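You operate a simulated robot arm through the tools that you are given. There is no shell and no other tool. Be economical: measure what you need, move in short steps, check, and stop when the job is done.

You are at the controls of a simulated robot arm. One attempt, no reset.

Task
Open the yellow-handled container and lift its basket out on to the bench.
Fine: lid on the black stand; the other container stays shut.

The check looks at the end state, three seconds after you hand in, the way a careful person would. Anything else that was tipped, shoved, dropped, spilled or broken makes it a failure. Lids that push on must go on centred and level and be pressed home; caps that screw on are set level and turned clockwise until they are tight.

Robot
A 7-joint arm with a two-finger parallel gripper on a trunk, on a base that drives. Base frame: it is fixed to the floor where the robot stands at the start and does not move with it; the origin is under the middle of the robot, x ahead of it, y to its left, z up; the surface under the hand at the start is at about z = 0.88. Units: m, degrees, N and s.
With the tool pointing down near the work surface it reaches from about 0.48 to 0.92 m from the robot's upright axis, wherever it stands. Its first joint turns from -115.0 to 115.0 degrees. Places, roughly: container bench top [0.6, 0.3, 0.9]; top of the black stand [0.6, -0.3, 0.9]. Payload 3.91 kg.
The tool frame sits at the grasp point between the pads (the TCP): z along the fingers, y along the line on which they close. The tips reach 0.03 m beyond it. Largest opening 0.11 m; finger width 0.02, thickness 0.01; the body of the gripper, 0.048 by 0.112 m, starts 0.055 m behind the TCP.
Orientation is that of the tool frame in the base frame, as a unit quaternion [x, y, z, w]. With the fingers straight down and closing along the base's y, the tool's x points along the base's -x, its y along +y and its z along -z.

Tools
- The arm moves only by the tool jog_arm. Its argument "deltas" is a list that holds one entry, the list of rows, each a list of 7 numbers: the finger opening in m, from 0 to 0.11, then the shift along the tool's x, y, z in units of 150 mm (1.0 is 150 mm), then the turn, a rotation vector about the tool's x, y, z in units of 180 degrees (1.0 is 180 degrees). In form: [[[claw, dx, dy, dz, ax, ay, az], ...]]. A call has 1 to 8 rows; each row is the pose to reach, as a shift and turn from the pose commanded when the call began, along the tool's axes at that moment. A call with a number of a shift or a turn outside -1 to 1 is refused whole. A row lasts 0.2 s, in which the tool goes at most 0.05 m and 8.6 degrees; a call with a longer step from one row to the next is refused whole, and so is a gripper value outside its range. A pose out of reach is approached as far as the arm can. The call stops where the force on the tool passes 40 N (or 10 N more than at its start, if that is more) or the arm is blocked; 0.2 s more then pass. Each finger travels about 0.153 m/s and halts on what it meets, pressing with about 40 N; the grip force reading is that of the motor and also rises with nothing between the fingers. The clock runs only during rows and for 0.2 s after the last one: add rows that repeat a pose to give the fingers time. The reply holds the time, the measured pose of the TCP, the force on the tool along the base axes, the opening and the grip force, in the units named above and with some noise, with the torque about the TCP (base axes, N m) and any sound that the robot's microphone picked up.
- Cameras (640 x 400 px; columns grow to the right, rows downward): "scene" is now at [0.2161, 0.2193, 1.4246]; the picture's right is [0.15, -0.99, 0.00], its down [-0.52, -0.08, -0.85] and it looks along [0.84, 0.13, -0.53] (base axes); focal length 214 px, centre (320, 200). "wrist" rides on the gripper at [0.072, 0.017, -0.103] in the tool frame; the picture's right is [-0.23, 0.97, 0.00], its down [-0.76, -0.18, -0.62] and it looks along [-0.61, -0.14, 0.78] (tool axes); focal length 222 px, centre (320, 200). There is no depth. A picture from a camera that has moved, and an enlarged one, comes with that camera's place and axes in the base frame and with its lens. The place of the scene camera against the robot may be out by one fixed shift of up to 0.018 m in any direction.
- capture(camera): a new picture of that camera. It takes no simulated time.
- lift_body(by): slides the trunk up (or, below 0, down) by that many m; the arm and the scene camera ride with it, the base frame stays. It gives what a move gives, with no picture.
- base_move(legs): drives the robot by 1 to 6 legs, each [ahead, left, turn to the left] in m, m and degrees, along the robot's own axes; the way and the turn of a leg run together, so that a leg with both is an arc; at most 1.5 m and 180 degrees a leg. The arm and the cameras ride along, it lands a little off, and it stops where it bumps. It gives what a move gives.
- turn_head(pan, tilt): turns the head with the scene camera to pan (to the left, within 80 degrees either way) and tilt (down, from -29 to 69), counted from straight ahead of the robot. It gives what a move gives.
- close_up(camera, box): a new picture of the part [left, top, right, bottom] of that camera's present view, enlarged. It takes no simulated time.
- job_done(): hands the job in; it is judged then, once.

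Go step by step. Nothing tells you exact positions but the pictures and the camera data: compare them with the known pose of the tool, close in by small moves and look again before you grip or let go. The budget is 120 turns and 78 pictures, counting those below and the enlarged ones. Unless the task says otherwise, let go and move clear before handing in, and close with one line.

The tools are called after "Request:" by a JSON object that holds its "name" and its "arguments". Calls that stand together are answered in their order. jog_arm: Moves the arm, as the interface text tells. Its arguments: {"type":"object","properties":{"deltas":{"type":"array"}},"required":["deltas"]} The other tools are called the same way: lift_body (by) slides the trunk up or down; base_move (legs) drives the base; turn_head (pan, tilt) turns the head that bears the scene camera; capture (camera) takes a picture; close_up (camera, box) takes an enlarged picture of a part of a camera's view; job_done () hands the job in.

At the start:

```text
time: 0.0
ee_pos: [0.452, 0.1219, 1.2828]
tool_rot: [0.001, 1.0, 0.001, 0.0]
ft_force: [0.2, -0.1, 0.0]
moment: [-0.02, 0.01, 0.01]
finger_gap: 0.1102
grip_force: 0.1
trunk travel left (down, up): [-0.75, 0.24]
robot x, y, heading: [0.002, 0.0022, 0.1]
head pan, tilt: [8.7, 31.7]
```

scene: 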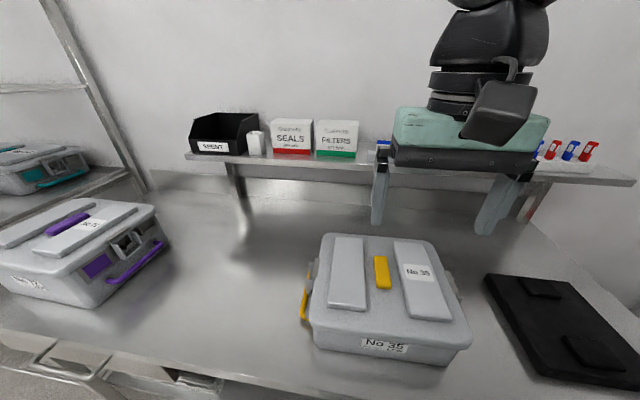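
wrist: 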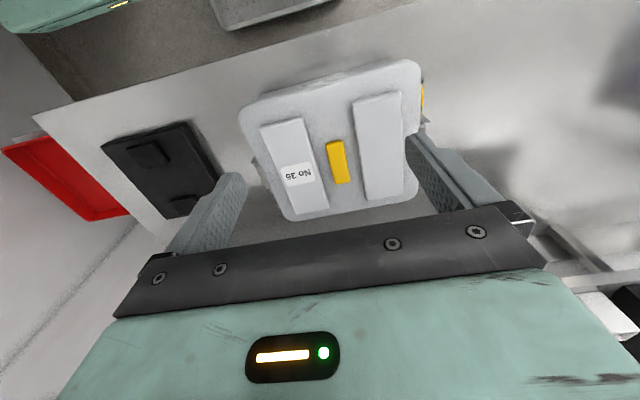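

I see the container No 35 with a yellow handle on its lid, what looks like a latch on its left and right sides, and the black stand to its right. I'll look closer first.

Request:
{"name": "close_up", "arguments": {"camera": "scene", "box": [280, 220, 490, 370]}}

Request:
{"name": "close_up", "arguments": {"camera": "wrist", "box": [220, 40, 460, 230]}}

Request:
{"name": "close_up", "arguments": {"camera": "scene", "box": [0, 180, 180, 310]}}

```text
2.67 times, centred on (385, 295) of scene
camera zoom: at [0.2161, 0.2193, 1.4246], right [0.15, -0.99, 0.0], down [-0.52, -0.08, -0.85], along [0.84, 0.13, -0.53], focal length 572 px, centre (147, -53)
```

zoom: 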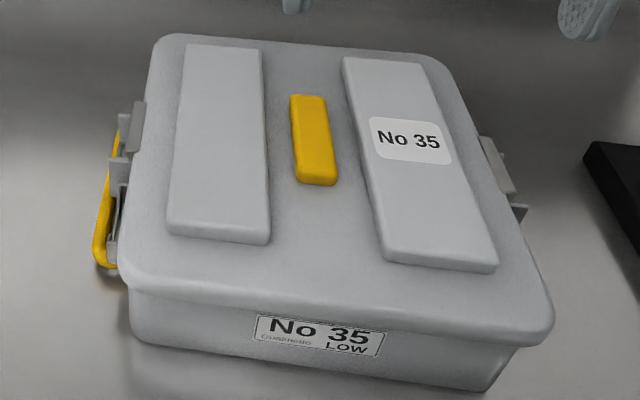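

```text
2.11 times, centred on (340, 135) of wrist
camera zoom: at [0.3792, 0.1391, 1.3872], right [0.23, 0.97, 0.0], down [0.76, -0.18, 0.62], along [0.61, -0.14, -0.78], focal length 468 px, centre (278, 337)
```

zoom: 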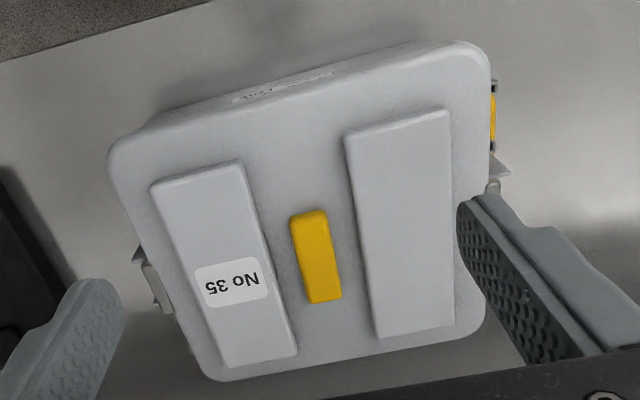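

```text
3.08 times, centred on (90, 245) of scene
camera zoom: at [0.2161, 0.2193, 1.4246], right [0.15, -0.99, 0.0], down [-0.52, -0.08, -0.85], along [0.84, 0.13, -0.53], focal length 660 px, centre (1028, 62)
```

zoom: 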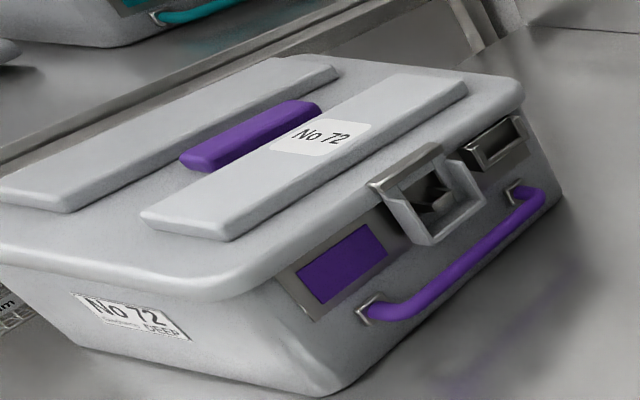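

The yellow container's lid handle is near (0.59, 0.126, ~0.97). I need a side view of its latches, so I'll swing the wrist camera around to its left.

Request:
{"name": "jog_arm", "arguments": {"deltas": [[[0.11, -0.075, 0.116, 0, 0, 0, 0.047], [0.11, -0.15, 0.23, 0, 0, 0, 0.094], [0.11, -0.225, 0.35, 0, 0, 0, 0.141], [0.11, -0.3, 0.465, 0, 0, 0, 0.188], [0.11, -0.375, 0.58, 0, 0, 0, 0.235], [0.11, -0.45, 0.7, 0, 0, 0, 0.282], [0.11, -0.525, 0.81, 0, 0, 0, 0.329], [0.11, -0.6, 0.93, 0, 0, 0, 0.376]]]}}

Request:
{"name": "capture", "arguments": {"camera": "wrist"}}

```text
time: 1.8
ee_pos: [0.5421, 0.261, 1.2821]
tool_rot: [0.558, 0.83, 0.0, 0.001]
ft_force: [0.0, -0.6, 0.4]
moment: [0.01, -0.03, 0.01]
finger_gap: 0.11
grip_force: 0.0
trunk travel left (down, up): [-0.75, 0.24]
robot x, y, heading: [0.0009, -0.003, -0.1]
head pan, tilt: [8.7, 31.7]
```

```text
72 pictures are left
camera wrist: at [0.5302, 0.3351, 1.3872], right [0.99, 0.16, 0.0], down [0.12, -0.77, 0.62], along [0.1, -0.62, -0.78], focal length 222 px, centre (320, 200)
```

wrist: 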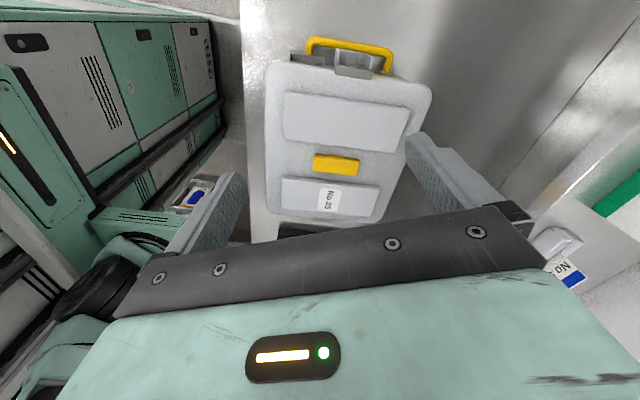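

The latch side comes into view. Moving further out and down for a closer look at it.

Request:
{"name": "jog_arm", "arguments": {"deltas": [[[0.11, 0.14, 0.16, 0.16, 0, 0, 0.02], [0.11, 0.28, 0.33, 0.33, 0, 0, 0.04], [0.11, 0.42, 0.49, 0.5, 0, 0, 0.06], [0.11, 0.56, 0.65, 0.67, 0, 0, 0.08], [0.11, 0.7, 0.82, 0.84, 0, 0, 0.1], [0.11, 0.82, 0.96, 1.0, 0, 0, 0.12]]]}}

Request:
{"name": "capture", "arguments": {"camera": "wrist"}}

```text
time: 3.2
ee_pos: [0.6287, 0.4293, 1.1331]
tool_rot: [0.702, 0.712, 0.001, -0.001]
ft_force: [0.3, 0.1, -0.2]
moment: [0.02, 0.0, -0.02]
finger_gap: 0.11
grip_force: 0.1
trunk travel left (down, up): [-0.75, 0.24]
robot x, y, heading: [-0.0018, 0.0038, 0.2]
head pan, tilt: [8.7, 31.7]
```

```text
71 pictures are left
camera wrist: at [0.6439, 0.5023, 1.2374], right [0.98, -0.22, 0.0], down [-0.17, -0.76, 0.62], along [-0.13, -0.61, -0.78], focal length 222 px, centre (320, 200)
```

wrist: 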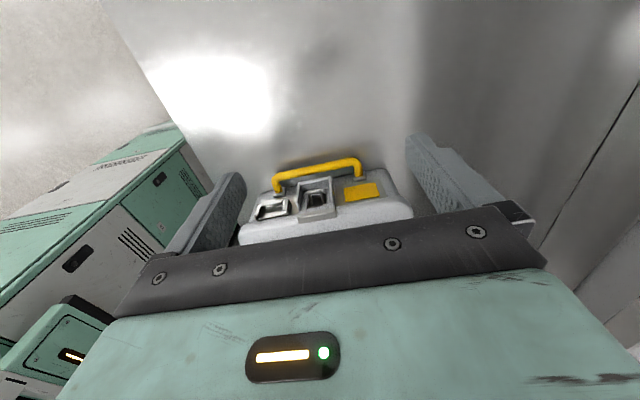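

Request:
{"name": "close_up", "arguments": {"camera": "wrist", "box": [230, 140, 420, 250]}}

```text
3.37 times, centred on (325, 195) of wrist
camera zoom: at [0.6439, 0.5023, 1.2374], right [0.98, -0.22, 0.0], down [-0.17, -0.76, 0.62], along [-0.13, -0.61, -0.78], focal length 748 px, centre (303, 217)
```

zoom: 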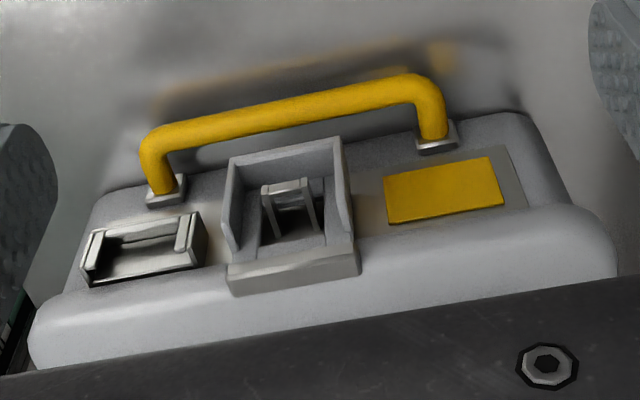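

The latch is a flap hinged at the lid rim with a free lower bar standing off, above the yellow carry handle. I'll tilt the tool for a more level side view.

Request:
{"name": "jog_arm", "arguments": {"deltas": [[[0.11, -0.06, -0.04, 0.08, 0, -0.045, 0], [0.11, -0.12, -0.08, 0.16, 0, -0.09, 0], [0.11, -0.18, -0.12, 0.24, 0, -0.135, 0], [0.11, -0.24, -0.16, 0.32, 0, -0.18, 0], [0.11, -0.3, -0.2, 0.4, 0, -0.22, 0]]]}}

Request:
{"name": "capture", "arguments": {"camera": "wrist"}}

Request:
{"name": "capture", "arguments": {"camera": "scene"}}

```text
time: 4.4
ee_pos: [0.6058, 0.3883, 1.0928]
tool_rot: [0.683, 0.692, -0.165, 0.167]
ft_force: [0.6, 0.2, -0.5]
moment: [0.02, 0.0, 0.0]
finger_gap: 0.1102
grip_force: 0.0
out of reach, approached as far as the arm can: row 3, 4, 5
trunk travel left (down, up): [-0.75, 0.24]
robot x, y, heading: [0.0023, 0.0006, 0.1]
head pan, tilt: [8.7, 31.7]
```

```text
69 pictures are left
camera wrist: at [0.6212, 0.5005, 1.1531], right [0.98, -0.19, 0.1], down [-0.17, -0.4, 0.9], along [-0.13, -0.9, -0.42], focal length 222 px, centre (320, 200)
```

wrist: 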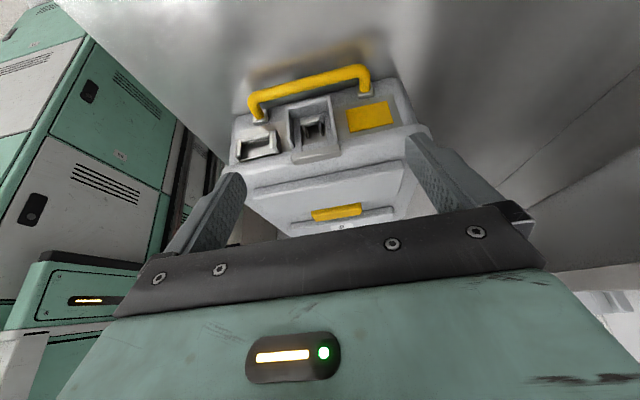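

```text
68 pictures are left
camera scene: at [0.2161, 0.2194, 1.4245], right [0.15, -0.99, 0.0], down [-0.52, -0.08, -0.85], along [0.84, 0.13, -0.53], focal length 214 px, centre (320, 200)
```

scene: 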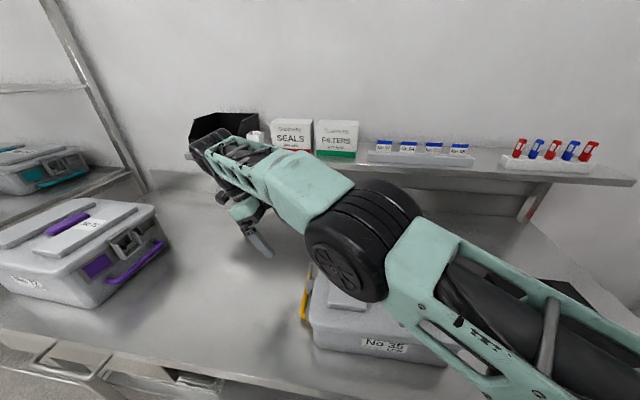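

Request:
{"name": "close_up", "arguments": {"camera": "wrist", "box": [220, 50, 430, 180]}}

```text
3.05 times, centred on (325, 115) of wrist
camera zoom: at [0.6212, 0.5005, 1.1531], right [0.98, -0.19, 0.1], down [-0.17, -0.4, 0.9], along [-0.13, -0.9, -0.42], focal length 677 px, centre (305, 459)
```

zoom: 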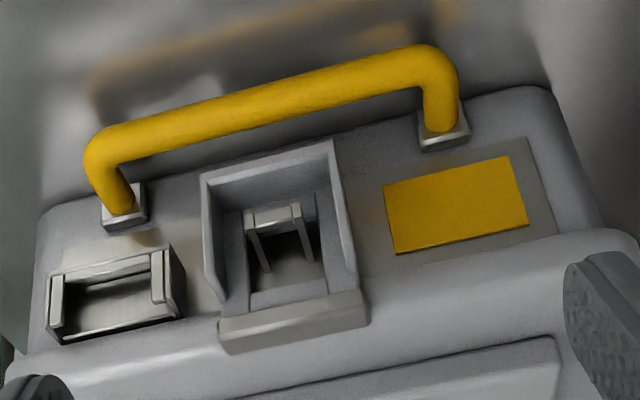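

The latch flap spans about 0.06 m in x, with its hinge near (0.592, 0.285, 0.985) and its free end near (0.591, 0.298, 0.918). I plan to pinch its sides and swing it out and up. The tilt is reach-limited from here, so I'll raise the trunk and drive left first.

Request:
{"name": "lift_body", "arguments": {"by": 0.22}}

Request:
{"name": "base_move", "arguments": {"legs": [[0, 0.4, 0]]}}

Request:
{"name": "capture", "arguments": {"camera": "scene"}}

```text
time: 6.7
ee_pos: [0.6057, 0.3889, 1.3135]
tool_rot: [0.683, 0.692, -0.163, 0.167]
ft_force: [-0.5, 0.3, -0.1]
moment: [-0.02, 0.03, 0.01]
finger_gap: 0.1098
grip_force: 0.1
trunk travel left (down, up): [-0.97, 0.02]
robot x, y, heading: [-0.0005, -0.0017, 0.2]
head pan, tilt: [8.7, 31.7]
```

```text
time: 9.2
ee_pos: [0.6083, 0.7889, 1.3137]
tool_rot: [0.684, 0.691, -0.164, 0.166]
ft_force: [-0.6, -0.5, 0.2]
moment: [0.0, 0.01, 0.0]
finger_gap: 0.1099
grip_force: 0.1
trunk travel left (down, up): [-0.97, 0.02]
robot x, y, heading: [0.0007, 0.4014, -0.1]
head pan, tilt: [8.7, 31.7]
```

```text
66 pictures are left
camera scene: at [0.2171, 0.6212, 1.6446], right [0.15, -0.99, 0.0], down [-0.52, -0.08, -0.85], along [0.84, 0.13, -0.53], focal length 214 px, centre (320, 200)
```

scene: 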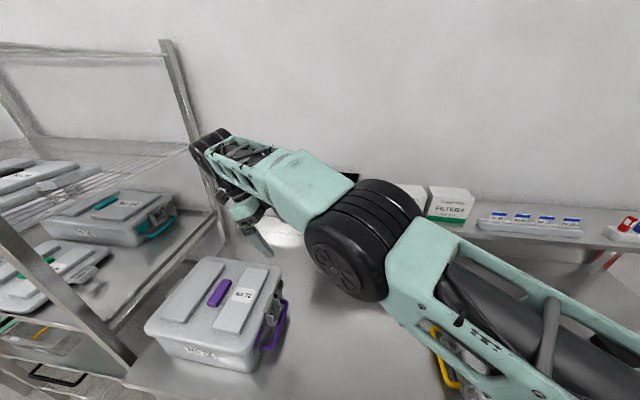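

Request:
{"name": "jog_arm", "arguments": {"deltas": [[[0.11, -0.25, 0, 0.127, 0, 0, 0], [0.11, -0.5, 0, 0.254, 0, 0, 0], [0.11, -0.75, 0, 0.381, 0, 0, 0], [0.11, -1.0, 0, 0.508, 0, 0, 0]]]}}

Request:
{"name": "jog_arm", "arguments": {"deltas": [[[0.11, -0.25, 0, 0.127, 0, 0, 0], [0.11, -0.5, 0, 0.254, 0, 0, 0], [0.11, -0.75, 0, 0.381, 0, 0, 0], [0.11, -1.0, 0, 0.508, 0, 0, 0]]]}}

Request:
{"name": "turn_head", "arguments": {"pan": -28, "tilt": 38}}

Request:
{"name": "capture", "arguments": {"camera": "scene"}}

Request:
{"name": "capture", "arguments": {"camera": "wrist"}}

```text
time: 10.2
ee_pos: [0.608, 0.6212, 1.3137]
tool_rot: [0.684, 0.691, -0.164, 0.166]
ft_force: [0.0, 0.4, -0.8]
moment: [-0.03, 0.01, 0.01]
finger_gap: 0.1098
grip_force: 0.1
trunk travel left (down, up): [-0.97, 0.02]
robot x, y, heading: [-0.0022, 0.4003, -0.3]
head pan, tilt: [8.7, 31.7]
```

```text
time: 11.2
ee_pos: [0.6095, 0.4524, 1.3133]
tool_rot: [0.684, 0.691, -0.164, 0.166]
ft_force: [0.3, 0.1, 0.2]
moment: [-0.02, 0.03, -0.01]
finger_gap: 0.1101
grip_force: 0.1
trunk travel left (down, up): [-0.97, 0.02]
robot x, y, heading: [0.0019, 0.4027, -0.3]
head pan, tilt: [8.7, 31.7]
```

```text
time: 12.3
ee_pos: [0.6098, 0.454, 1.3117]
tool_rot: [0.684, 0.691, -0.164, 0.166]
ft_force: [-0.3, 0.2, 0.0]
moment: [0.0, 0.04, 0.01]
finger_gap: 0.11
grip_force: 0.0
trunk travel left (down, up): [-0.97, 0.02]
robot x, y, heading: [-0.0002, 0.4028, -0.1]
head pan, tilt: [-28.0, 38.0]
```

```text
65 pictures are left
camera scene: at [0.2046, 0.5672, 1.6349], right [-0.47, -0.88, 0.0], down [-0.54, 0.29, -0.79], along [0.7, -0.37, -0.62], focal length 214 px, centre (320, 200)
```

scene: 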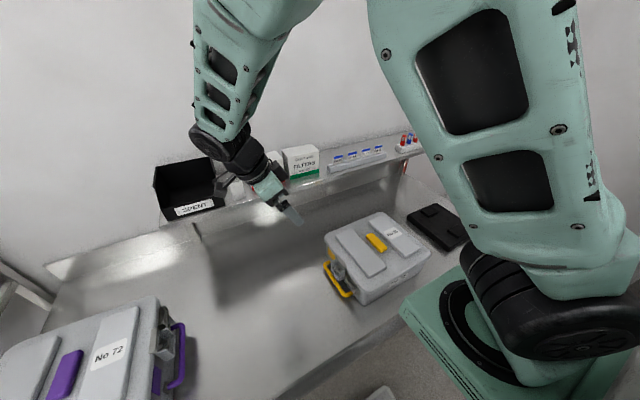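

```text
64 pictures are left
camera wrist: at [0.6255, 0.565, 1.3734], right [0.98, -0.19, 0.1], down [-0.17, -0.4, 0.9], along [-0.13, -0.9, -0.42], focal length 222 px, centre (320, 200)
```

wrist: 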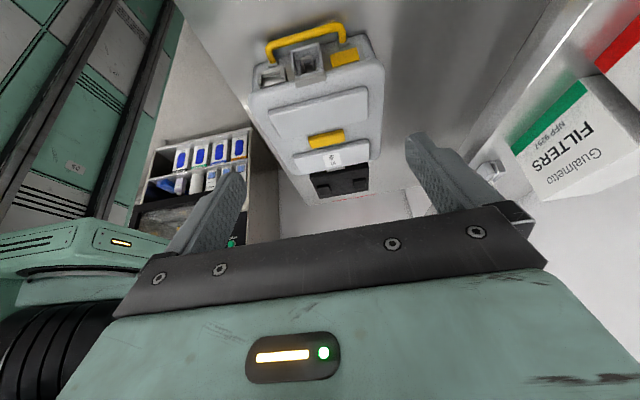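

Request:
{"name": "jog_arm", "arguments": {"deltas": [[[0.08, -0.1, -0.05, 0.05, 0.0063, -0.0225, 0.0123], [0.08, -0.2, -0.1, 0.1, 0.0126, -0.045, 0.0247]]]}}

Request:
{"name": "lift_body", "arguments": {"by": -0.24}}

Request:
{"name": "capture", "arguments": {"camera": "wrist"}}

Request:
{"name": "capture", "arguments": {"camera": "scene"}}

```text
time: 12.9
ee_pos: [0.5963, 0.4181, 1.3136]
tool_rot: [0.701, 0.646, -0.22, 0.207]
ft_force: [0.3, -0.6, 0.3]
moment: [0.01, 0.01, 0.01]
finger_gap: 0.08
grip_force: 0.1
trunk travel left (down, up): [-0.97, 0.02]
robot x, y, heading: [0.0013, 0.399, -0.0]
head pan, tilt: [-28.0, 38.0]
```

```text
time: 15.4
ee_pos: [0.5966, 0.4193, 1.0738]
tool_rot: [0.7, 0.647, -0.22, 0.207]
ft_force: [-0.6, 0.0, 0.1]
moment: [-0.02, -0.02, -0.03]
finger_gap: 0.08
grip_force: 0.0
trunk travel left (down, up): [-0.73, 0.26]
robot x, y, heading: [0.0, 0.4008, 0.1]
head pan, tilt: [-28.0, 38.0]
```

```text
63 pictures are left
camera wrist: at [0.6212, 0.5367, 1.118], right [0.96, -0.26, 0.14], down [-0.2, -0.25, 0.95], along [-0.21, -0.93, -0.29], focal length 222 px, centre (320, 200)
```

wrist: 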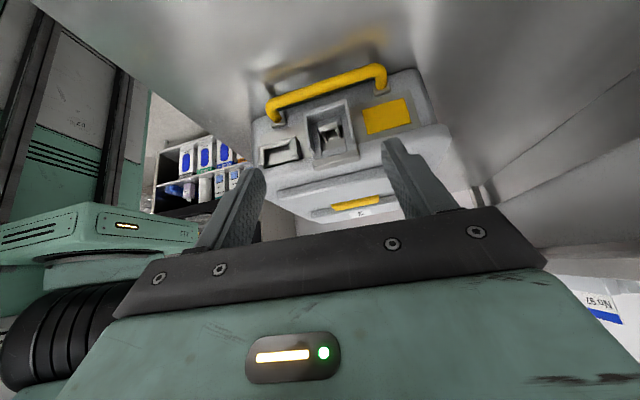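

```text
62 pictures are left
camera scene: at [0.2046, 0.5672, 1.395], right [-0.47, -0.88, 0.0], down [-0.54, 0.29, -0.79], along [0.69, -0.37, -0.62], focal length 214 px, centre (320, 200)
```

scene: 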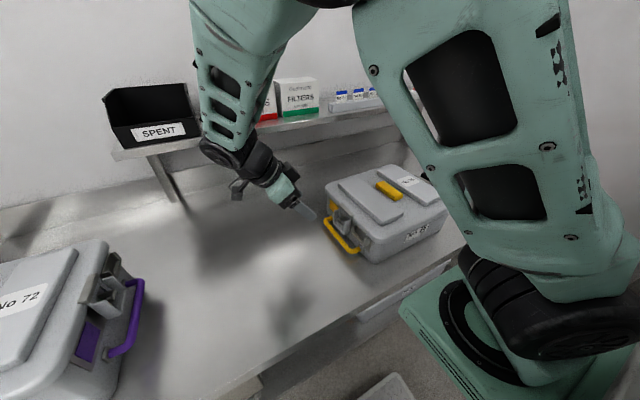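

Request:
{"name": "close_up", "arguments": {"camera": "scene", "box": [280, 150, 400, 270]}}

Request:
{"name": "close_up", "arguments": {"camera": "wrist", "box": [240, 55, 440, 185]}}

Request:
{"name": "close_up", "arguments": {"camera": "scene", "box": [60, 230, 160, 380]}}

```text
3.33 times, centred on (340, 210) of scene
camera zoom: at [0.2046, 0.5672, 1.395], right [-0.47, -0.88, 0.0], down [-0.54, 0.29, -0.79], along [0.69, -0.37, -0.62], focal length 715 px, centre (253, 167)
```

zoom: 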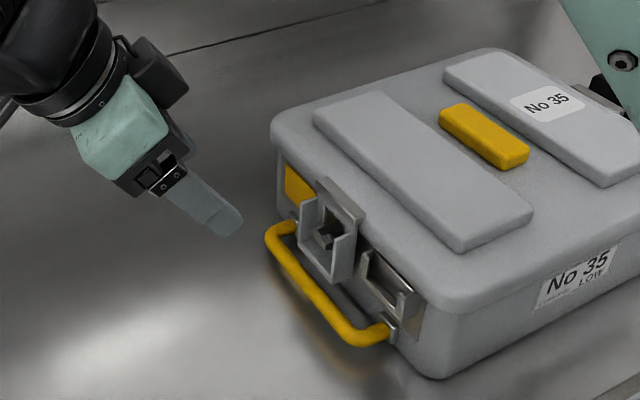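

```text
3.08 times, centred on (340, 120) of wrist
camera zoom: at [0.6212, 0.5367, 1.118], right [0.96, -0.26, 0.14], down [-0.2, -0.25, 0.95], along [-0.21, -0.93, -0.29], focal length 684 px, centre (258, 446)
```

zoom: 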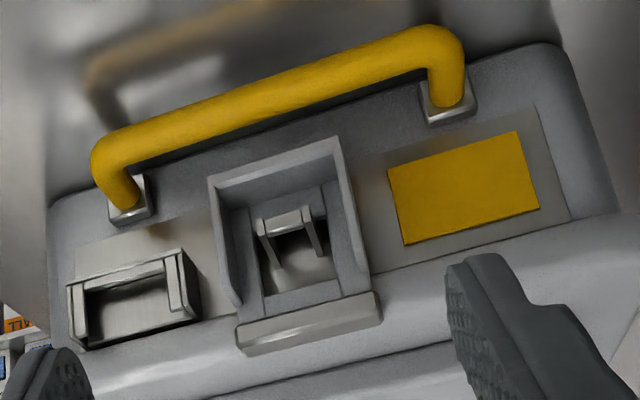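

```text
2.67 times, centred on (110, 305) of scene
camera zoom: at [0.2046, 0.5672, 1.395], right [-0.47, -0.88, 0.0], down [-0.54, 0.29, -0.79], along [0.69, -0.37, -0.62], focal length 572 px, centre (880, -80)
```

zoom: 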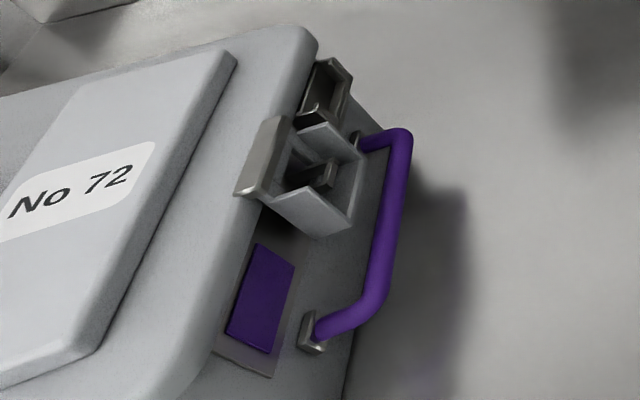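

The view confirms the latch: a tray-like flap with side flanges, clipped to the lid rim, its plate over a hook on the body. I'll close in towards its side flanges, with their lower end near (0.591, 0.298, 0.92).

Request:
{"name": "jog_arm", "arguments": {"deltas": [[[0.075, -0.05, 0.007, 0.26, 0, 0, 0], [0.075, -0.1, 0.014, 0.52, 0, 0, 0], [0.075, -0.146, 0.021, 0.787, 0, 0, 0]]]}}

Request:
{"name": "capture", "arguments": {"camera": "wrist"}}

Request:
{"name": "close_up", "arguments": {"camera": "scene", "box": [280, 150, 400, 270]}}

```text
time: 16.2
ee_pos: [0.5928, 0.3329, 0.9893]
tool_rot: [0.699, 0.648, -0.219, 0.208]
ft_force: [-0.8, -1.3, -0.7]
moment: [0.03, 0.0, 0.01]
finger_gap: 0.0751
grip_force: 0.1
trunk travel left (down, up): [-0.73, 0.26]
robot x, y, heading: [0.0023, 0.4004, 0.0]
head pan, tilt: [-28.0, 38.0]
```

```text
58 pictures are left
camera wrist: at [0.618, 0.4515, 1.0336], right [0.96, -0.26, 0.14], down [-0.2, -0.25, 0.95], along [-0.21, -0.93, -0.29], focal length 222 px, centre (320, 200)
```

wrist: 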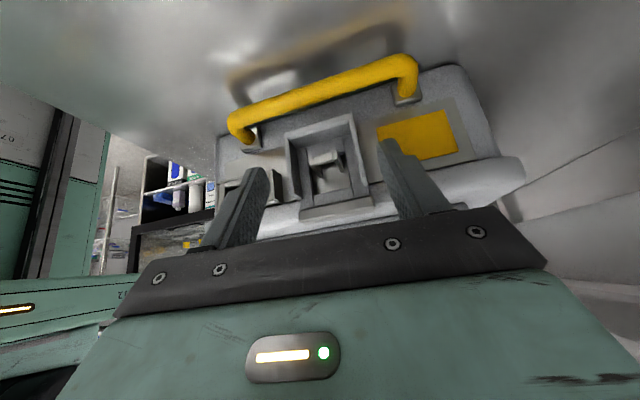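

```text
3.33 times, centred on (340, 210) of scene
camera zoom: at [0.2042, 0.5672, 1.395], right [-0.47, -0.88, 0.0], down [-0.54, 0.29, -0.79], along [0.7, -0.37, -0.62], focal length 715 px, centre (253, 167)
```

zoom: 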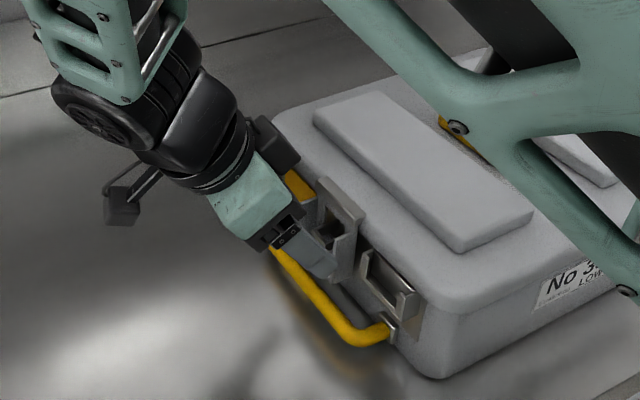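

Request:
{"name": "jog_arm", "arguments": {"deltas": [[[0.075, 0, 0.008, 0.16, 0, 0, 0], [0.075, 0, 0.008, 0.333, 0, 0, 0]]]}}

Request:
{"name": "close_up", "arguments": {"camera": "wrist", "box": [200, 40, 480, 220]}}

Request:
{"name": "close_up", "arguments": {"camera": "scene", "box": [300, 170, 380, 250]}}

```text
time: 16.8
ee_pos: [0.5918, 0.3049, 0.9488]
tool_rot: [0.7, 0.647, -0.219, 0.207]
ft_force: [0.0, -0.7, -0.5]
moment: [0.0, -0.02, 0.05]
finger_gap: 0.0749
grip_force: 0.1
trunk travel left (down, up): [-0.73, 0.26]
robot x, y, heading: [0.0023, 0.4036, 0.1]
head pan, tilt: [-28.0, 38.0]
```

```text
2.22 times, centred on (340, 130) of wrist
camera zoom: at [0.6173, 0.4221, 0.9928], right [0.96, -0.26, 0.14], down [-0.2, -0.25, 0.95], along [-0.21, -0.93, -0.29], focal length 494 px, centre (276, 356)
```

zoom: 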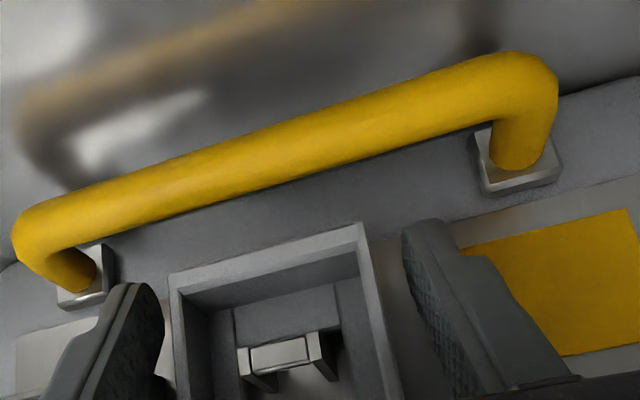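

```text
5.00 times, centred on (340, 210) of scene
camera zoom: at [0.2043, 0.5672, 1.395], right [-0.47, -0.88, 0.0], down [-0.54, 0.29, -0.79], along [0.69, -0.37, -0.62], focal length 1072 px, centre (220, 150)
```

zoom: 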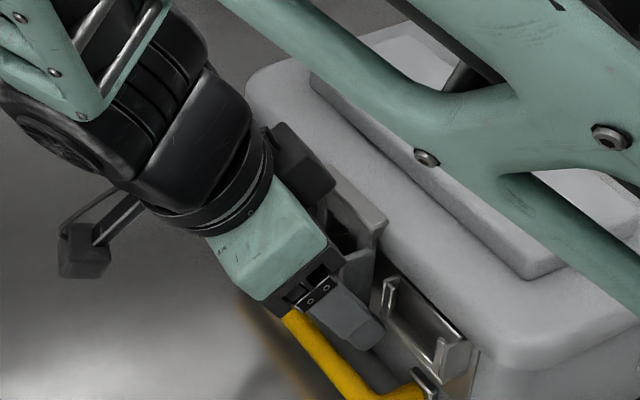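

The fingers straddle the flap but sit a little to +x. I'll shift 4 mm and close on it.

Request:
{"name": "jog_arm", "arguments": {"deltas": [[[0.075, 0, -0.027, 0.02, 0, 0, 0], [0.04, 0, -0.027, 0.02, 0, 0, 0], [0.04, 0, -0.027, 0.02, 0, 0, 0]]]}}

Request:
{"name": "close_up", "arguments": {"camera": "wrist", "box": [200, 40, 480, 220]}}

```text
time: 17.6
ee_pos: [0.5896, 0.3038, 0.9465]
tool_rot: [0.7, 0.647, -0.219, 0.207]
ft_force: [6.2, 0.7, 2.0]
moment: [-0.04, -0.53, 0.9]
finger_gap: 0.0569
grip_force: 40.1
trunk travel left (down, up): [-0.73, 0.26]
robot x, y, heading: [0.0002, 0.4004, -0.0]
head pan, tilt: [-28.0, 38.0]
```

```text
2.22 times, centred on (340, 130) of wrist
camera zoom: at [0.614, 0.4212, 0.9907], right [0.96, -0.26, 0.14], down [-0.2, -0.25, 0.95], along [-0.21, -0.93, -0.29], focal length 494 px, centre (276, 356)
```

zoom: 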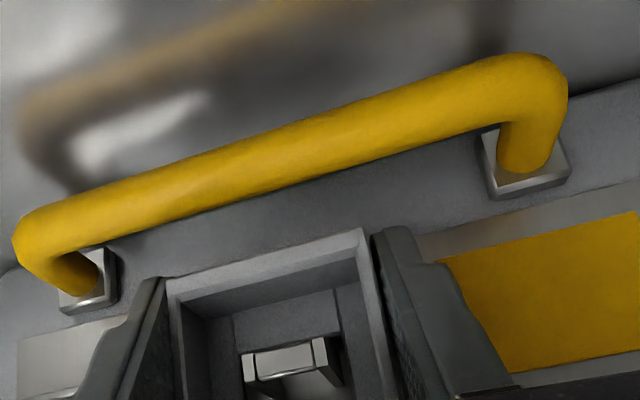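

Gripped at 0.057 m. Now I'll swing the flap outward and up about its rim hinge, first by about 30°.

Request:
{"name": "jog_arm", "arguments": {"deltas": [[[0.04, 0.03, 0.012, -0.04, 0, 0, 0], [0.04, 0.055, 0.012, -0.08, 0, 0, 0], [0.04, 0.075, 0.012, -0.125, 0, 0, 0], [0.04, 0.087, 0.012, -0.167, 0, 0, 0]]]}}

Request:
{"name": "close_up", "arguments": {"camera": "scene", "box": [300, 170, 380, 250]}}

Request:
{"name": "close_up", "arguments": {"camera": "wrist", "box": [200, 40, 480, 220]}}

```text
time: 18.6
ee_pos: [0.5919, 0.3286, 0.9595]
tool_rot: [0.7, 0.648, -0.218, 0.207]
ft_force: [0.2, -1.8, -12.9]
moment: [0.85, -0.2, 0.67]
finger_gap: 0.056
grip_force: 39.9
trunk travel left (down, up): [-0.73, 0.26]
robot x, y, heading: [0.0011, 0.405, -0.0]
head pan, tilt: [-28.0, 38.0]
```

```text
5.00 times, centred on (340, 210) of scene
camera zoom: at [0.205, 0.567, 1.3948], right [-0.47, -0.88, 0.0], down [-0.54, 0.29, -0.79], along [0.69, -0.37, -0.62], focal length 1072 px, centre (220, 150)
```

zoom: 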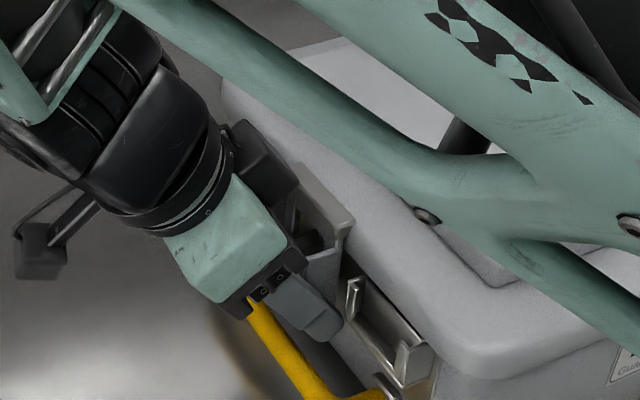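

```text
2.22 times, centred on (340, 130) of wrist
camera zoom: at [0.6174, 0.4457, 1.0028], right [0.96, -0.26, 0.14], down [-0.2, -0.25, 0.95], along [-0.21, -0.93, -0.29], focal length 494 px, centre (276, 356)
```

zoom: 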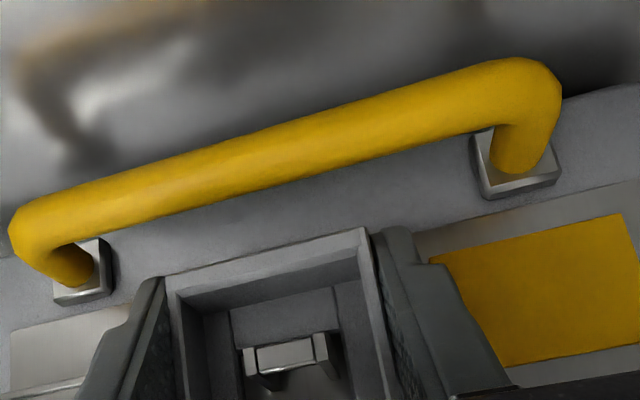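

The container itself moved with the gripper, because the clamped pads kept the flap from turning. I'll put it back exactly and then turn the tool together with the flap.

Request:
{"name": "jog_arm", "arguments": {"deltas": [[[0.04, -0.02, 0, 0.045, 0, 0, 0], [0.04, -0.04, 0, 0.085, 0, 0, 0], [0.04, -0.065, 0, 0.125, 0, 0, 0], [0.04, -0.087, 0, 0.167, 0, 0, 0]]]}}

Request:
{"name": "close_up", "arguments": {"camera": "scene", "box": [280, 150, 400, 270]}}

```text
time: 19.6
ee_pos: [0.5905, 0.3036, 0.9469]
tool_rot: [0.699, 0.648, -0.217, 0.209]
ft_force: [4.2, 9.8, 17.4]
moment: [-0.76, -0.28, 0.75]
finger_gap: 0.0558
grip_force: 40.1
trunk travel left (down, up): [-0.73, 0.26]
robot x, y, heading: [-0.0041, 0.4028, -0.2]
head pan, tilt: [-28.0, 38.0]
```

```text
3.33 times, centred on (340, 210) of scene
camera zoom: at [0.2041, 0.5679, 1.3955], right [-0.47, -0.88, 0.0], down [-0.54, 0.29, -0.79], along [0.7, -0.37, -0.62], focal length 715 px, centre (253, 167)
```

zoom: 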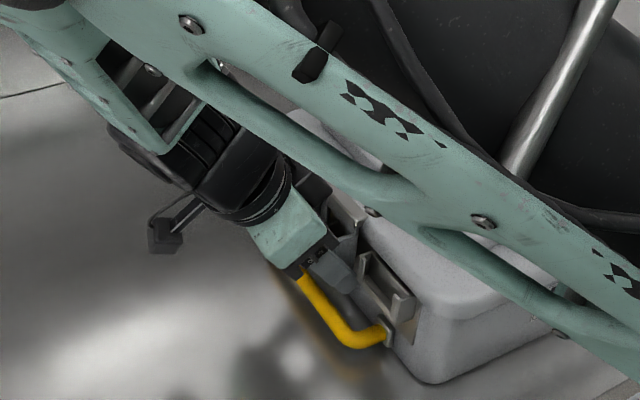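

Request:
{"name": "jog_arm", "arguments": {"deltas": [[[0.04, 0.009, 0, -0.035, 0, 0.0444, 0], [0.04, 0.012, 0, -0.072, 0, 0.0889, 0], [0.04, 0.01, 0, -0.108, 0, 0.1333, 0]]]}}

Request:
{"name": "close_up", "arguments": {"camera": "scene", "box": [280, 150, 400, 270]}}

Request:
{"name": "capture", "arguments": {"camera": "wrist"}}

```text
time: 20.4
ee_pos: [0.5899, 0.3129, 0.9579]
tool_rot: [0.731, 0.676, -0.07, 0.067]
ft_force: [0.1, -1.0, -3.1]
moment: [0.03, -0.17, 0.03]
finger_gap: 0.0556
grip_force: 39.7
trunk travel left (down, up): [-0.73, 0.26]
robot x, y, heading: [0.0022, 0.4034, 0.2]
head pan, tilt: [-28.0, 38.0]
```

```text
3.33 times, centred on (340, 210) of scene
camera zoom: at [0.2046, 0.5674, 1.3946], right [-0.47, -0.88, 0.0], down [-0.54, 0.29, -0.79], along [0.69, -0.37, -0.62], focal length 715 px, centre (253, 167)
```

zoom: 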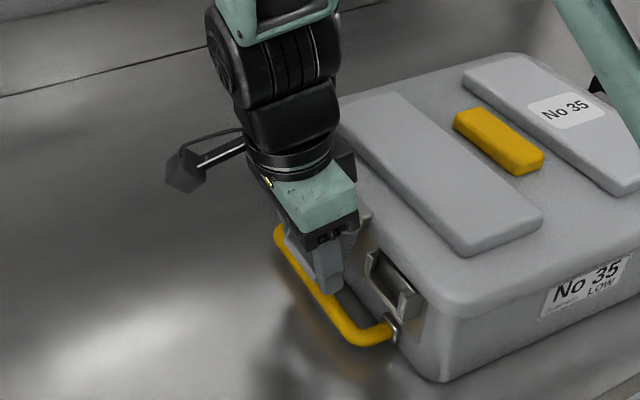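

```text
49 pictures are left
camera wrist: at [0.6133, 0.403, 1.0467], right [0.95, -0.3, 0.05], down [-0.23, -0.61, 0.76], along [-0.2, -0.73, -0.65], focal length 222 px, centre (320, 200)
```

wrist: 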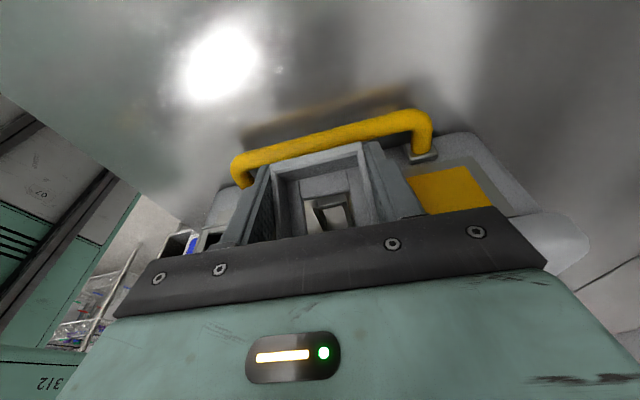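

The flap now swings with the tool and the forces stay low. Continuing the same hinge rotation.

Request:
{"name": "jog_arm", "arguments": {"deltas": [[[0.04, 0.009, 0, -0.035, 0, 0.0444, 0], [0.04, 0.012, 0, -0.072, 0, 0.0889, 0], [0.04, 0.01, 0, -0.108, 0, 0.1333, 0], [0.04, 0.003, 0, -0.144, 0, 0.1778, 0], [0.04, -0.009, 0, -0.179, 0, 0.2222, 0], [0.04, -0.026, 0, -0.211, 0, 0.2667, 0]]]}}

Request:
{"name": "capture", "arguments": {"camera": "wrist"}}

Request:
{"name": "close_up", "arguments": {"camera": "scene", "box": [280, 150, 400, 270]}}

```text
time: 21.8
ee_pos: [0.5897, 0.3165, 0.9901]
tool_rot: [0.695, 0.645, 0.235, -0.214]
ft_force: [-0.1, 7.0, 5.8]
moment: [-0.26, -0.07, 0.22]
finger_gap: 0.0552
grip_force: 40.1
trunk travel left (down, up): [-0.73, 0.26]
robot x, y, heading: [0.0004, 0.4032, -0.3]
head pan, tilt: [-28.0, 38.0]
```

```text
48 pictures are left
camera wrist: at [0.6058, 0.3113, 1.1183], right [0.96, -0.26, -0.13], down [-0.25, -0.97, 0.04], along [-0.14, 0.0, -0.99], focal length 222 px, centre (320, 200)
```

wrist: 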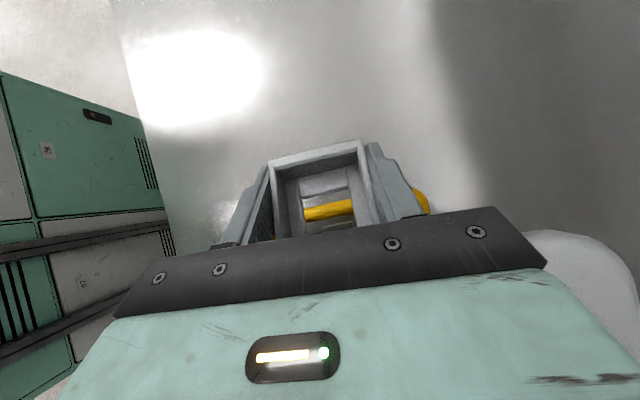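

```text
3.33 times, centred on (340, 210) of scene
camera zoom: at [0.2044, 0.5677, 1.3949], right [-0.47, -0.88, 0.0], down [-0.54, 0.29, -0.79], along [0.69, -0.37, -0.62], focal length 715 px, centre (253, 167)
```

zoom: 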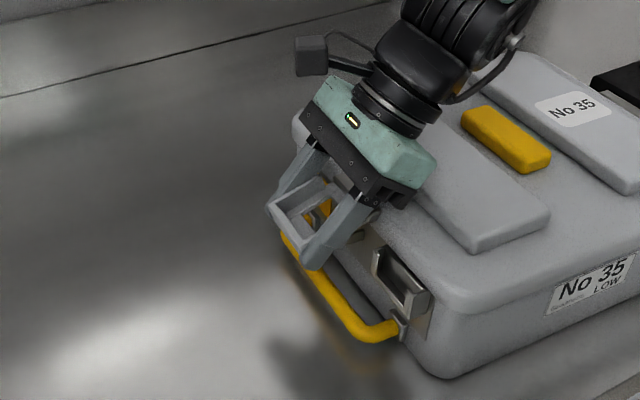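

Request:
{"name": "jog_arm", "arguments": {"deltas": [[[0.04, 0.009, 0, -0.035, 0, 0.0444, 0], [0.04, 0.012, 0, -0.072, 0, 0.0889, 0], [0.04, 0.01, 0, -0.108, 0, 0.1333, 0]]]}}

Request:
{"name": "close_up", "arguments": {"camera": "scene", "box": [280, 130, 420, 270]}}

```text
time: 22.3
ee_pos: [0.5905, 0.3142, 1.0017]
tool_rot: [0.665, 0.619, 0.309, -0.281]
ft_force: [-4.9, 4.6, 16.6]
moment: [-1.72, 0.35, -0.43]
finger_gap: 0.0556
grip_force: 40.2
trunk travel left (down, up): [-0.73, 0.26]
robot x, y, heading: [0.0002, 0.4032, -0.1]
head pan, tilt: [-28.0, 38.0]
stopped in row 2: the force on the tool passed its limit at 55 N (the readings are from after the stop); the commanded pose is now the measured one
```

```text
2.86 times, centred on (350, 200) of scene
camera zoom: at [0.2037, 0.5676, 1.3952], right [-0.47, -0.88, 0.0], down [-0.54, 0.29, -0.79], along [0.7, -0.37, -0.62], focal length 613 px, centre (234, 200)
```

zoom: 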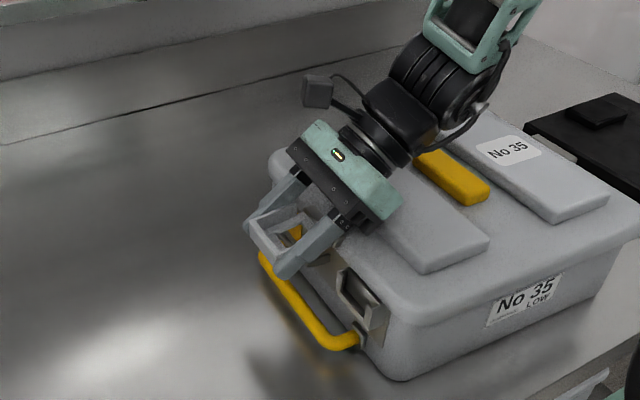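

The flap is past horizontal and at its stop. I'll open the fingers and lift straight up to see whether it stays open.

Request:
{"name": "jog_arm", "arguments": {"deltas": [[[0.075, 0, 0, 0, 0, 0, 0], [0.075, 0, 0, 0, 0, 0, 0], [0.075, 0.2, 0, -0.17, 0, 0, 0], [0.075, 0.4, 0, -0.34, 0, 0, 0], [0.075, 0.61, 0, -0.52, 0, 0, 0]]]}}

Request:
{"name": "close_up", "arguments": {"camera": "scene", "box": [280, 130, 420, 270]}}

```text
time: 23.5
ee_pos: [0.5903, 0.313, 1.1199]
tool_rot: [0.665, 0.619, 0.309, -0.283]
ft_force: [0.3, 0.2, 0.5]
moment: [0.02, 0.03, 0.0]
finger_gap: 0.075
grip_force: 0.1
trunk travel left (down, up): [-0.73, 0.26]
robot x, y, heading: [-0.0007, 0.4045, -0.1]
head pan, tilt: [-28.0, 38.0]
```

```text
2.86 times, centred on (350, 200) of scene
camera zoom: at [0.205, 0.5669, 1.3948], right [-0.47, -0.88, 0.0], down [-0.54, 0.29, -0.79], along [0.69, -0.37, -0.62], focal length 613 px, centre (234, 200)
```

zoom: 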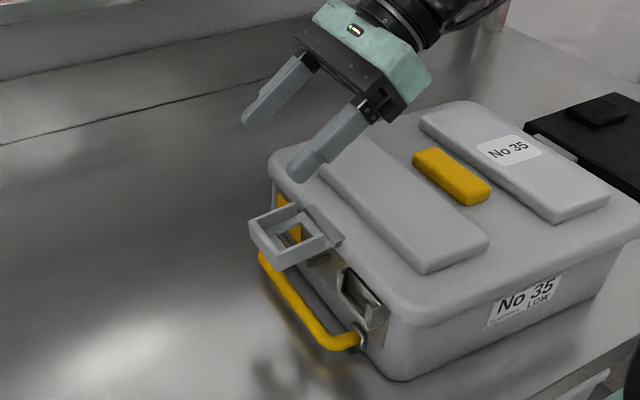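

The left flap stays open. Now I'll level the tool, raise it, and go round to the right side.

Request:
{"name": "jog_arm", "arguments": {"deltas": [[[0.075, 0.1, 0, -0.087, 0, -0.0453, 0], [0.075, 0.2, 0, -0.174, 0, -0.0906, 0], [0.075, 0.3, 0, -0.26, 0, -0.1359, 0], [0.075, 0.4, 0, -0.347, 0, -0.1812, 0], [0.075, 0.5, 0, -0.434, 0, -0.2265, 0], [0.075, 0.61, 0, -0.52, 0, -0.27, 0]]]}}

Request:
{"name": "lift_body", "arguments": {"by": 0.1}}

Request:
{"name": "jog_arm", "arguments": {"deltas": [[[0.075, 0, 0, 0, 0, 0, -0.046], [0.075, 0, 0, 0, 0, 0, -0.092], [0.075, 0, 0, 0, 0, 0, -0.138], [0.075, 0, 0, 0, 0, 0, -0.184], [0.075, 0, 0, 0, 0, 0, -0.23], [0.075, 0, 0, 0, 0, 0, -0.276], [0.075, 0, 0, 0, 0, 0, -0.322], [0.075, 0, 0, 0, 0, 0, -0.368]]]}}

Request:
{"name": "base_move", "arguments": {"legs": [[0, -0.55, 0]]}}

```text
time: 24.9
ee_pos: [0.5893, 0.3142, 1.2408]
tool_rot: [0.734, 0.68, 0.008, -0.001]
ft_force: [0.2, 0.3, -1.3]
moment: [0.01, -0.02, -0.01]
finger_gap: 0.075
grip_force: 0.1
trunk travel left (down, up): [-0.73, 0.26]
robot x, y, heading: [-0.0012, 0.4031, 0.1]
head pan, tilt: [-28.0, 38.0]
```

```text
time: 26.2
ee_pos: [0.5884, 0.3143, 1.3414]
tool_rot: [0.733, 0.68, 0.009, -0.002]
ft_force: [-0.1, 0.2, 0.8]
moment: [0.03, 0.01, 0.02]
finger_gap: 0.0751
grip_force: 0.0
trunk travel left (down, up): [-0.83, 0.16]
robot x, y, heading: [-0.0007, 0.4051, -0.2]
head pan, tilt: [-28.0, 38.0]
```

```text
time: 28.1
ee_pos: [0.5886, 0.3144, 1.3398]
tool_rot: [0.242, 0.97, 0.009, 0.003]
ft_force: [0.0, -0.1, 0.4]
moment: [0.0, 0.0, 0.02]
finger_gap: 0.0748
grip_force: 0.0
trunk travel left (down, up): [-0.83, 0.16]
robot x, y, heading: [-0.0025, 0.4064, -0.3]
head pan, tilt: [-28.0, 38.0]
```

```text
time: 31.2
ee_pos: [0.5862, -0.234, 1.3394]
tool_rot: [0.244, 0.97, 0.009, 0.003]
ft_force: [-0.5, 1.3, -0.1]
moment: [0.02, 0.01, 0.01]
finger_gap: 0.0751
grip_force: 0.0
trunk travel left (down, up): [-0.83, 0.16]
robot x, y, heading: [-0.0031, -0.145, -0.7]
head pan, tilt: [-28.0, 38.0]
```

Request:
{"name": "jog_arm", "arguments": {"deltas": [[[0.075, 0, 0, 0, 0, 0, -0.046], [0.075, 0, 0, 0, 0, 0, -0.092], [0.075, 0, 0, 0, 0, 0, -0.138], [0.075, 0, 0, 0, 0, 0, -0.184], [0.075, 0, 0, 0, 0, 0, -0.23], [0.075, 0, 0, 0, 0, 0, -0.276], [0.075, 0, 0, 0, 0, 0, -0.316]]]}}

Request:
{"name": "jog_arm", "arguments": {"deltas": [[[0.075, 0, 0, 0, 0, 0, -0.046], [0.075, 0, 0, 0, 0, 0, -0.092], [0.075, 0, 0, 0, 0, 0, -0.138], [0.075, 0, 0, 0, 0, 0, -0.184], [0.075, 0, 0, 0, 0, 0, -0.23], [0.075, 0, 0, 0, 0, 0, -0.276], [0.075, 0, 0, 0, 0, 0, -0.316]]]}}

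Request:
{"name": "turn_head", "arguments": {"pan": 20, "tilt": 38}}

Request:
{"name": "capture", "arguments": {"camera": "scene"}}

Request:
{"name": "capture", "arguments": {"camera": "wrist"}}

```text
time: 32.8
ee_pos: [0.5851, -0.2343, 1.34]
tool_rot: [-0.248, 0.969, 0.007, 0.007]
ft_force: [-0.1, -0.7, 0.2]
moment: [0.0, -0.04, -0.01]
finger_gap: 0.0752
grip_force: 0.1
trunk travel left (down, up): [-0.83, 0.16]
robot x, y, heading: [-0.0013, -0.1432, -0.2]
head pan, tilt: [-28.0, 38.0]
```

```text
time: 34.4
ee_pos: [0.5845, -0.2329, 1.3398]
tool_rot: [-0.68, 0.733, 0.003, 0.009]
ft_force: [0.7, -0.2, 0.0]
moment: [0.02, -0.03, 0.0]
finger_gap: 0.075
grip_force: 0.1
trunk travel left (down, up): [-0.83, 0.16]
robot x, y, heading: [-0.0027, -0.14, -0.1]
head pan, tilt: [-28.0, 38.0]
```

```text
time: 35.6
ee_pos: [0.5861, -0.2337, 1.3398]
tool_rot: [-0.678, 0.735, 0.002, 0.008]
ft_force: [0.0, -0.5, -0.6]
moment: [-0.03, 0.01, 0.03]
finger_gap: 0.0748
grip_force: 0.0
trunk travel left (down, up): [-0.83, 0.16]
robot x, y, heading: [-0.0024, -0.1404, -0.4]
head pan, tilt: [20.0, 38.0]
```

```text
44 pictures are left
camera scene: at [0.2082, 0.0905, 1.4949], right [0.33, -0.94, 0.0], down [-0.58, -0.21, -0.79], along [0.74, 0.26, -0.62], focal length 214 px, centre (320, 200)
```

scene: 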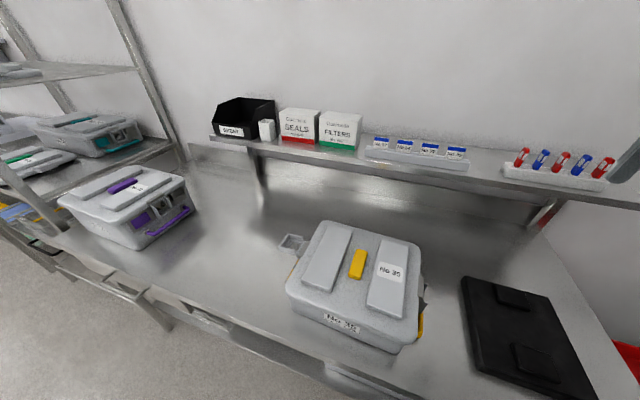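

```text
43 pictures are left
camera wrist: at [0.562, -0.3057, 1.4428], right [-0.95, 0.3, 0.0], down [0.23, 0.74, 0.64], along [0.2, 0.61, -0.77], focal length 222 px, centre (320, 200)
```

wrist: 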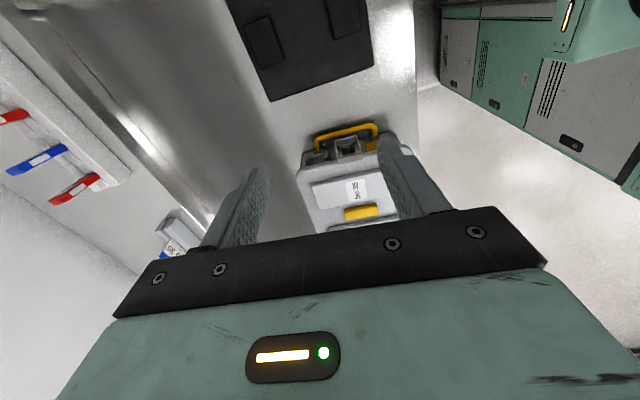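

Request:
{"name": "jog_arm", "arguments": {"deltas": [[[0.075, -0.08, 0.02, 0.13, 0, -0.04, 0], [0.075, -0.16, 0.04, 0.26, 0, -0.08, 0], [0.075, -0.24, 0.06, 0.4, 0, -0.12, 0], [0.075, -0.32, 0.08, 0.53, 0, -0.16, 0], [0.075, -0.4, 0.1, 0.667, 0, -0.2, 0]]]}}

Request:
{"name": "lift_body", "arguments": {"by": -0.12}}

Request:
{"name": "capture", "arguments": {"camera": "wrist"}}

Request:
{"name": "close_up", "arguments": {"camera": "wrist", "box": [220, 40, 440, 200]}}

```text
time: 36.8
ee_pos: [0.5754, -0.1709, 1.2408]
tool_rot: [-0.643, 0.697, 0.212, 0.237]
ft_force: [-0.3, 0.1, 0.7]
moment: [-0.03, -0.06, -0.03]
finger_gap: 0.075
grip_force: 0.0
trunk travel left (down, up): [-0.83, 0.16]
robot x, y, heading: [-0.0016, -0.144, -0.3]
head pan, tilt: [20.0, 38.0]
```

```text
time: 38.3
ee_pos: [0.576, -0.1705, 1.1197]
tool_rot: [-0.645, 0.696, 0.212, 0.234]
ft_force: [-0.3, 0.1, 0.0]
moment: [0.02, -0.01, -0.02]
finger_gap: 0.0749
grip_force: 0.2
trunk travel left (down, up): [-0.71, 0.28]
robot x, y, heading: [0.0006, -0.1432, -0.2]
head pan, tilt: [20.0, 38.0]
```

```text
42 pictures are left
camera wrist: at [0.5496, -0.289, 1.1598], right [-0.96, 0.26, 0.13], down [0.19, 0.22, 0.96], along [0.22, 0.94, -0.26], focal length 222 px, centre (320, 200)
```

wrist: 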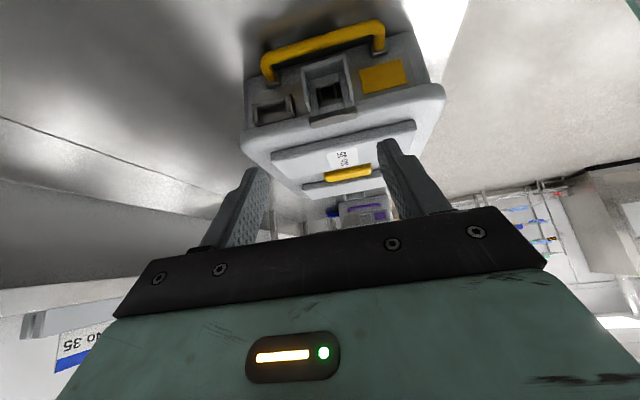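

```text
2.50 times, centred on (330, 120) of wrist
camera zoom: at [0.5496, -0.289, 1.1598], right [-0.96, 0.26, 0.13], down [0.19, 0.22, 0.96], along [0.22, 0.94, -0.26], focal length 555 px, centre (295, 400)
```

zoom: 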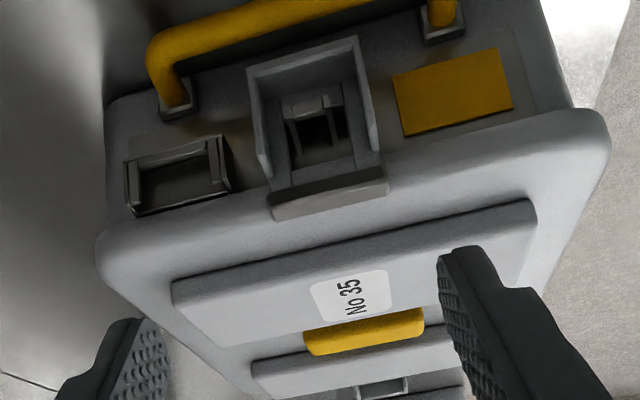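

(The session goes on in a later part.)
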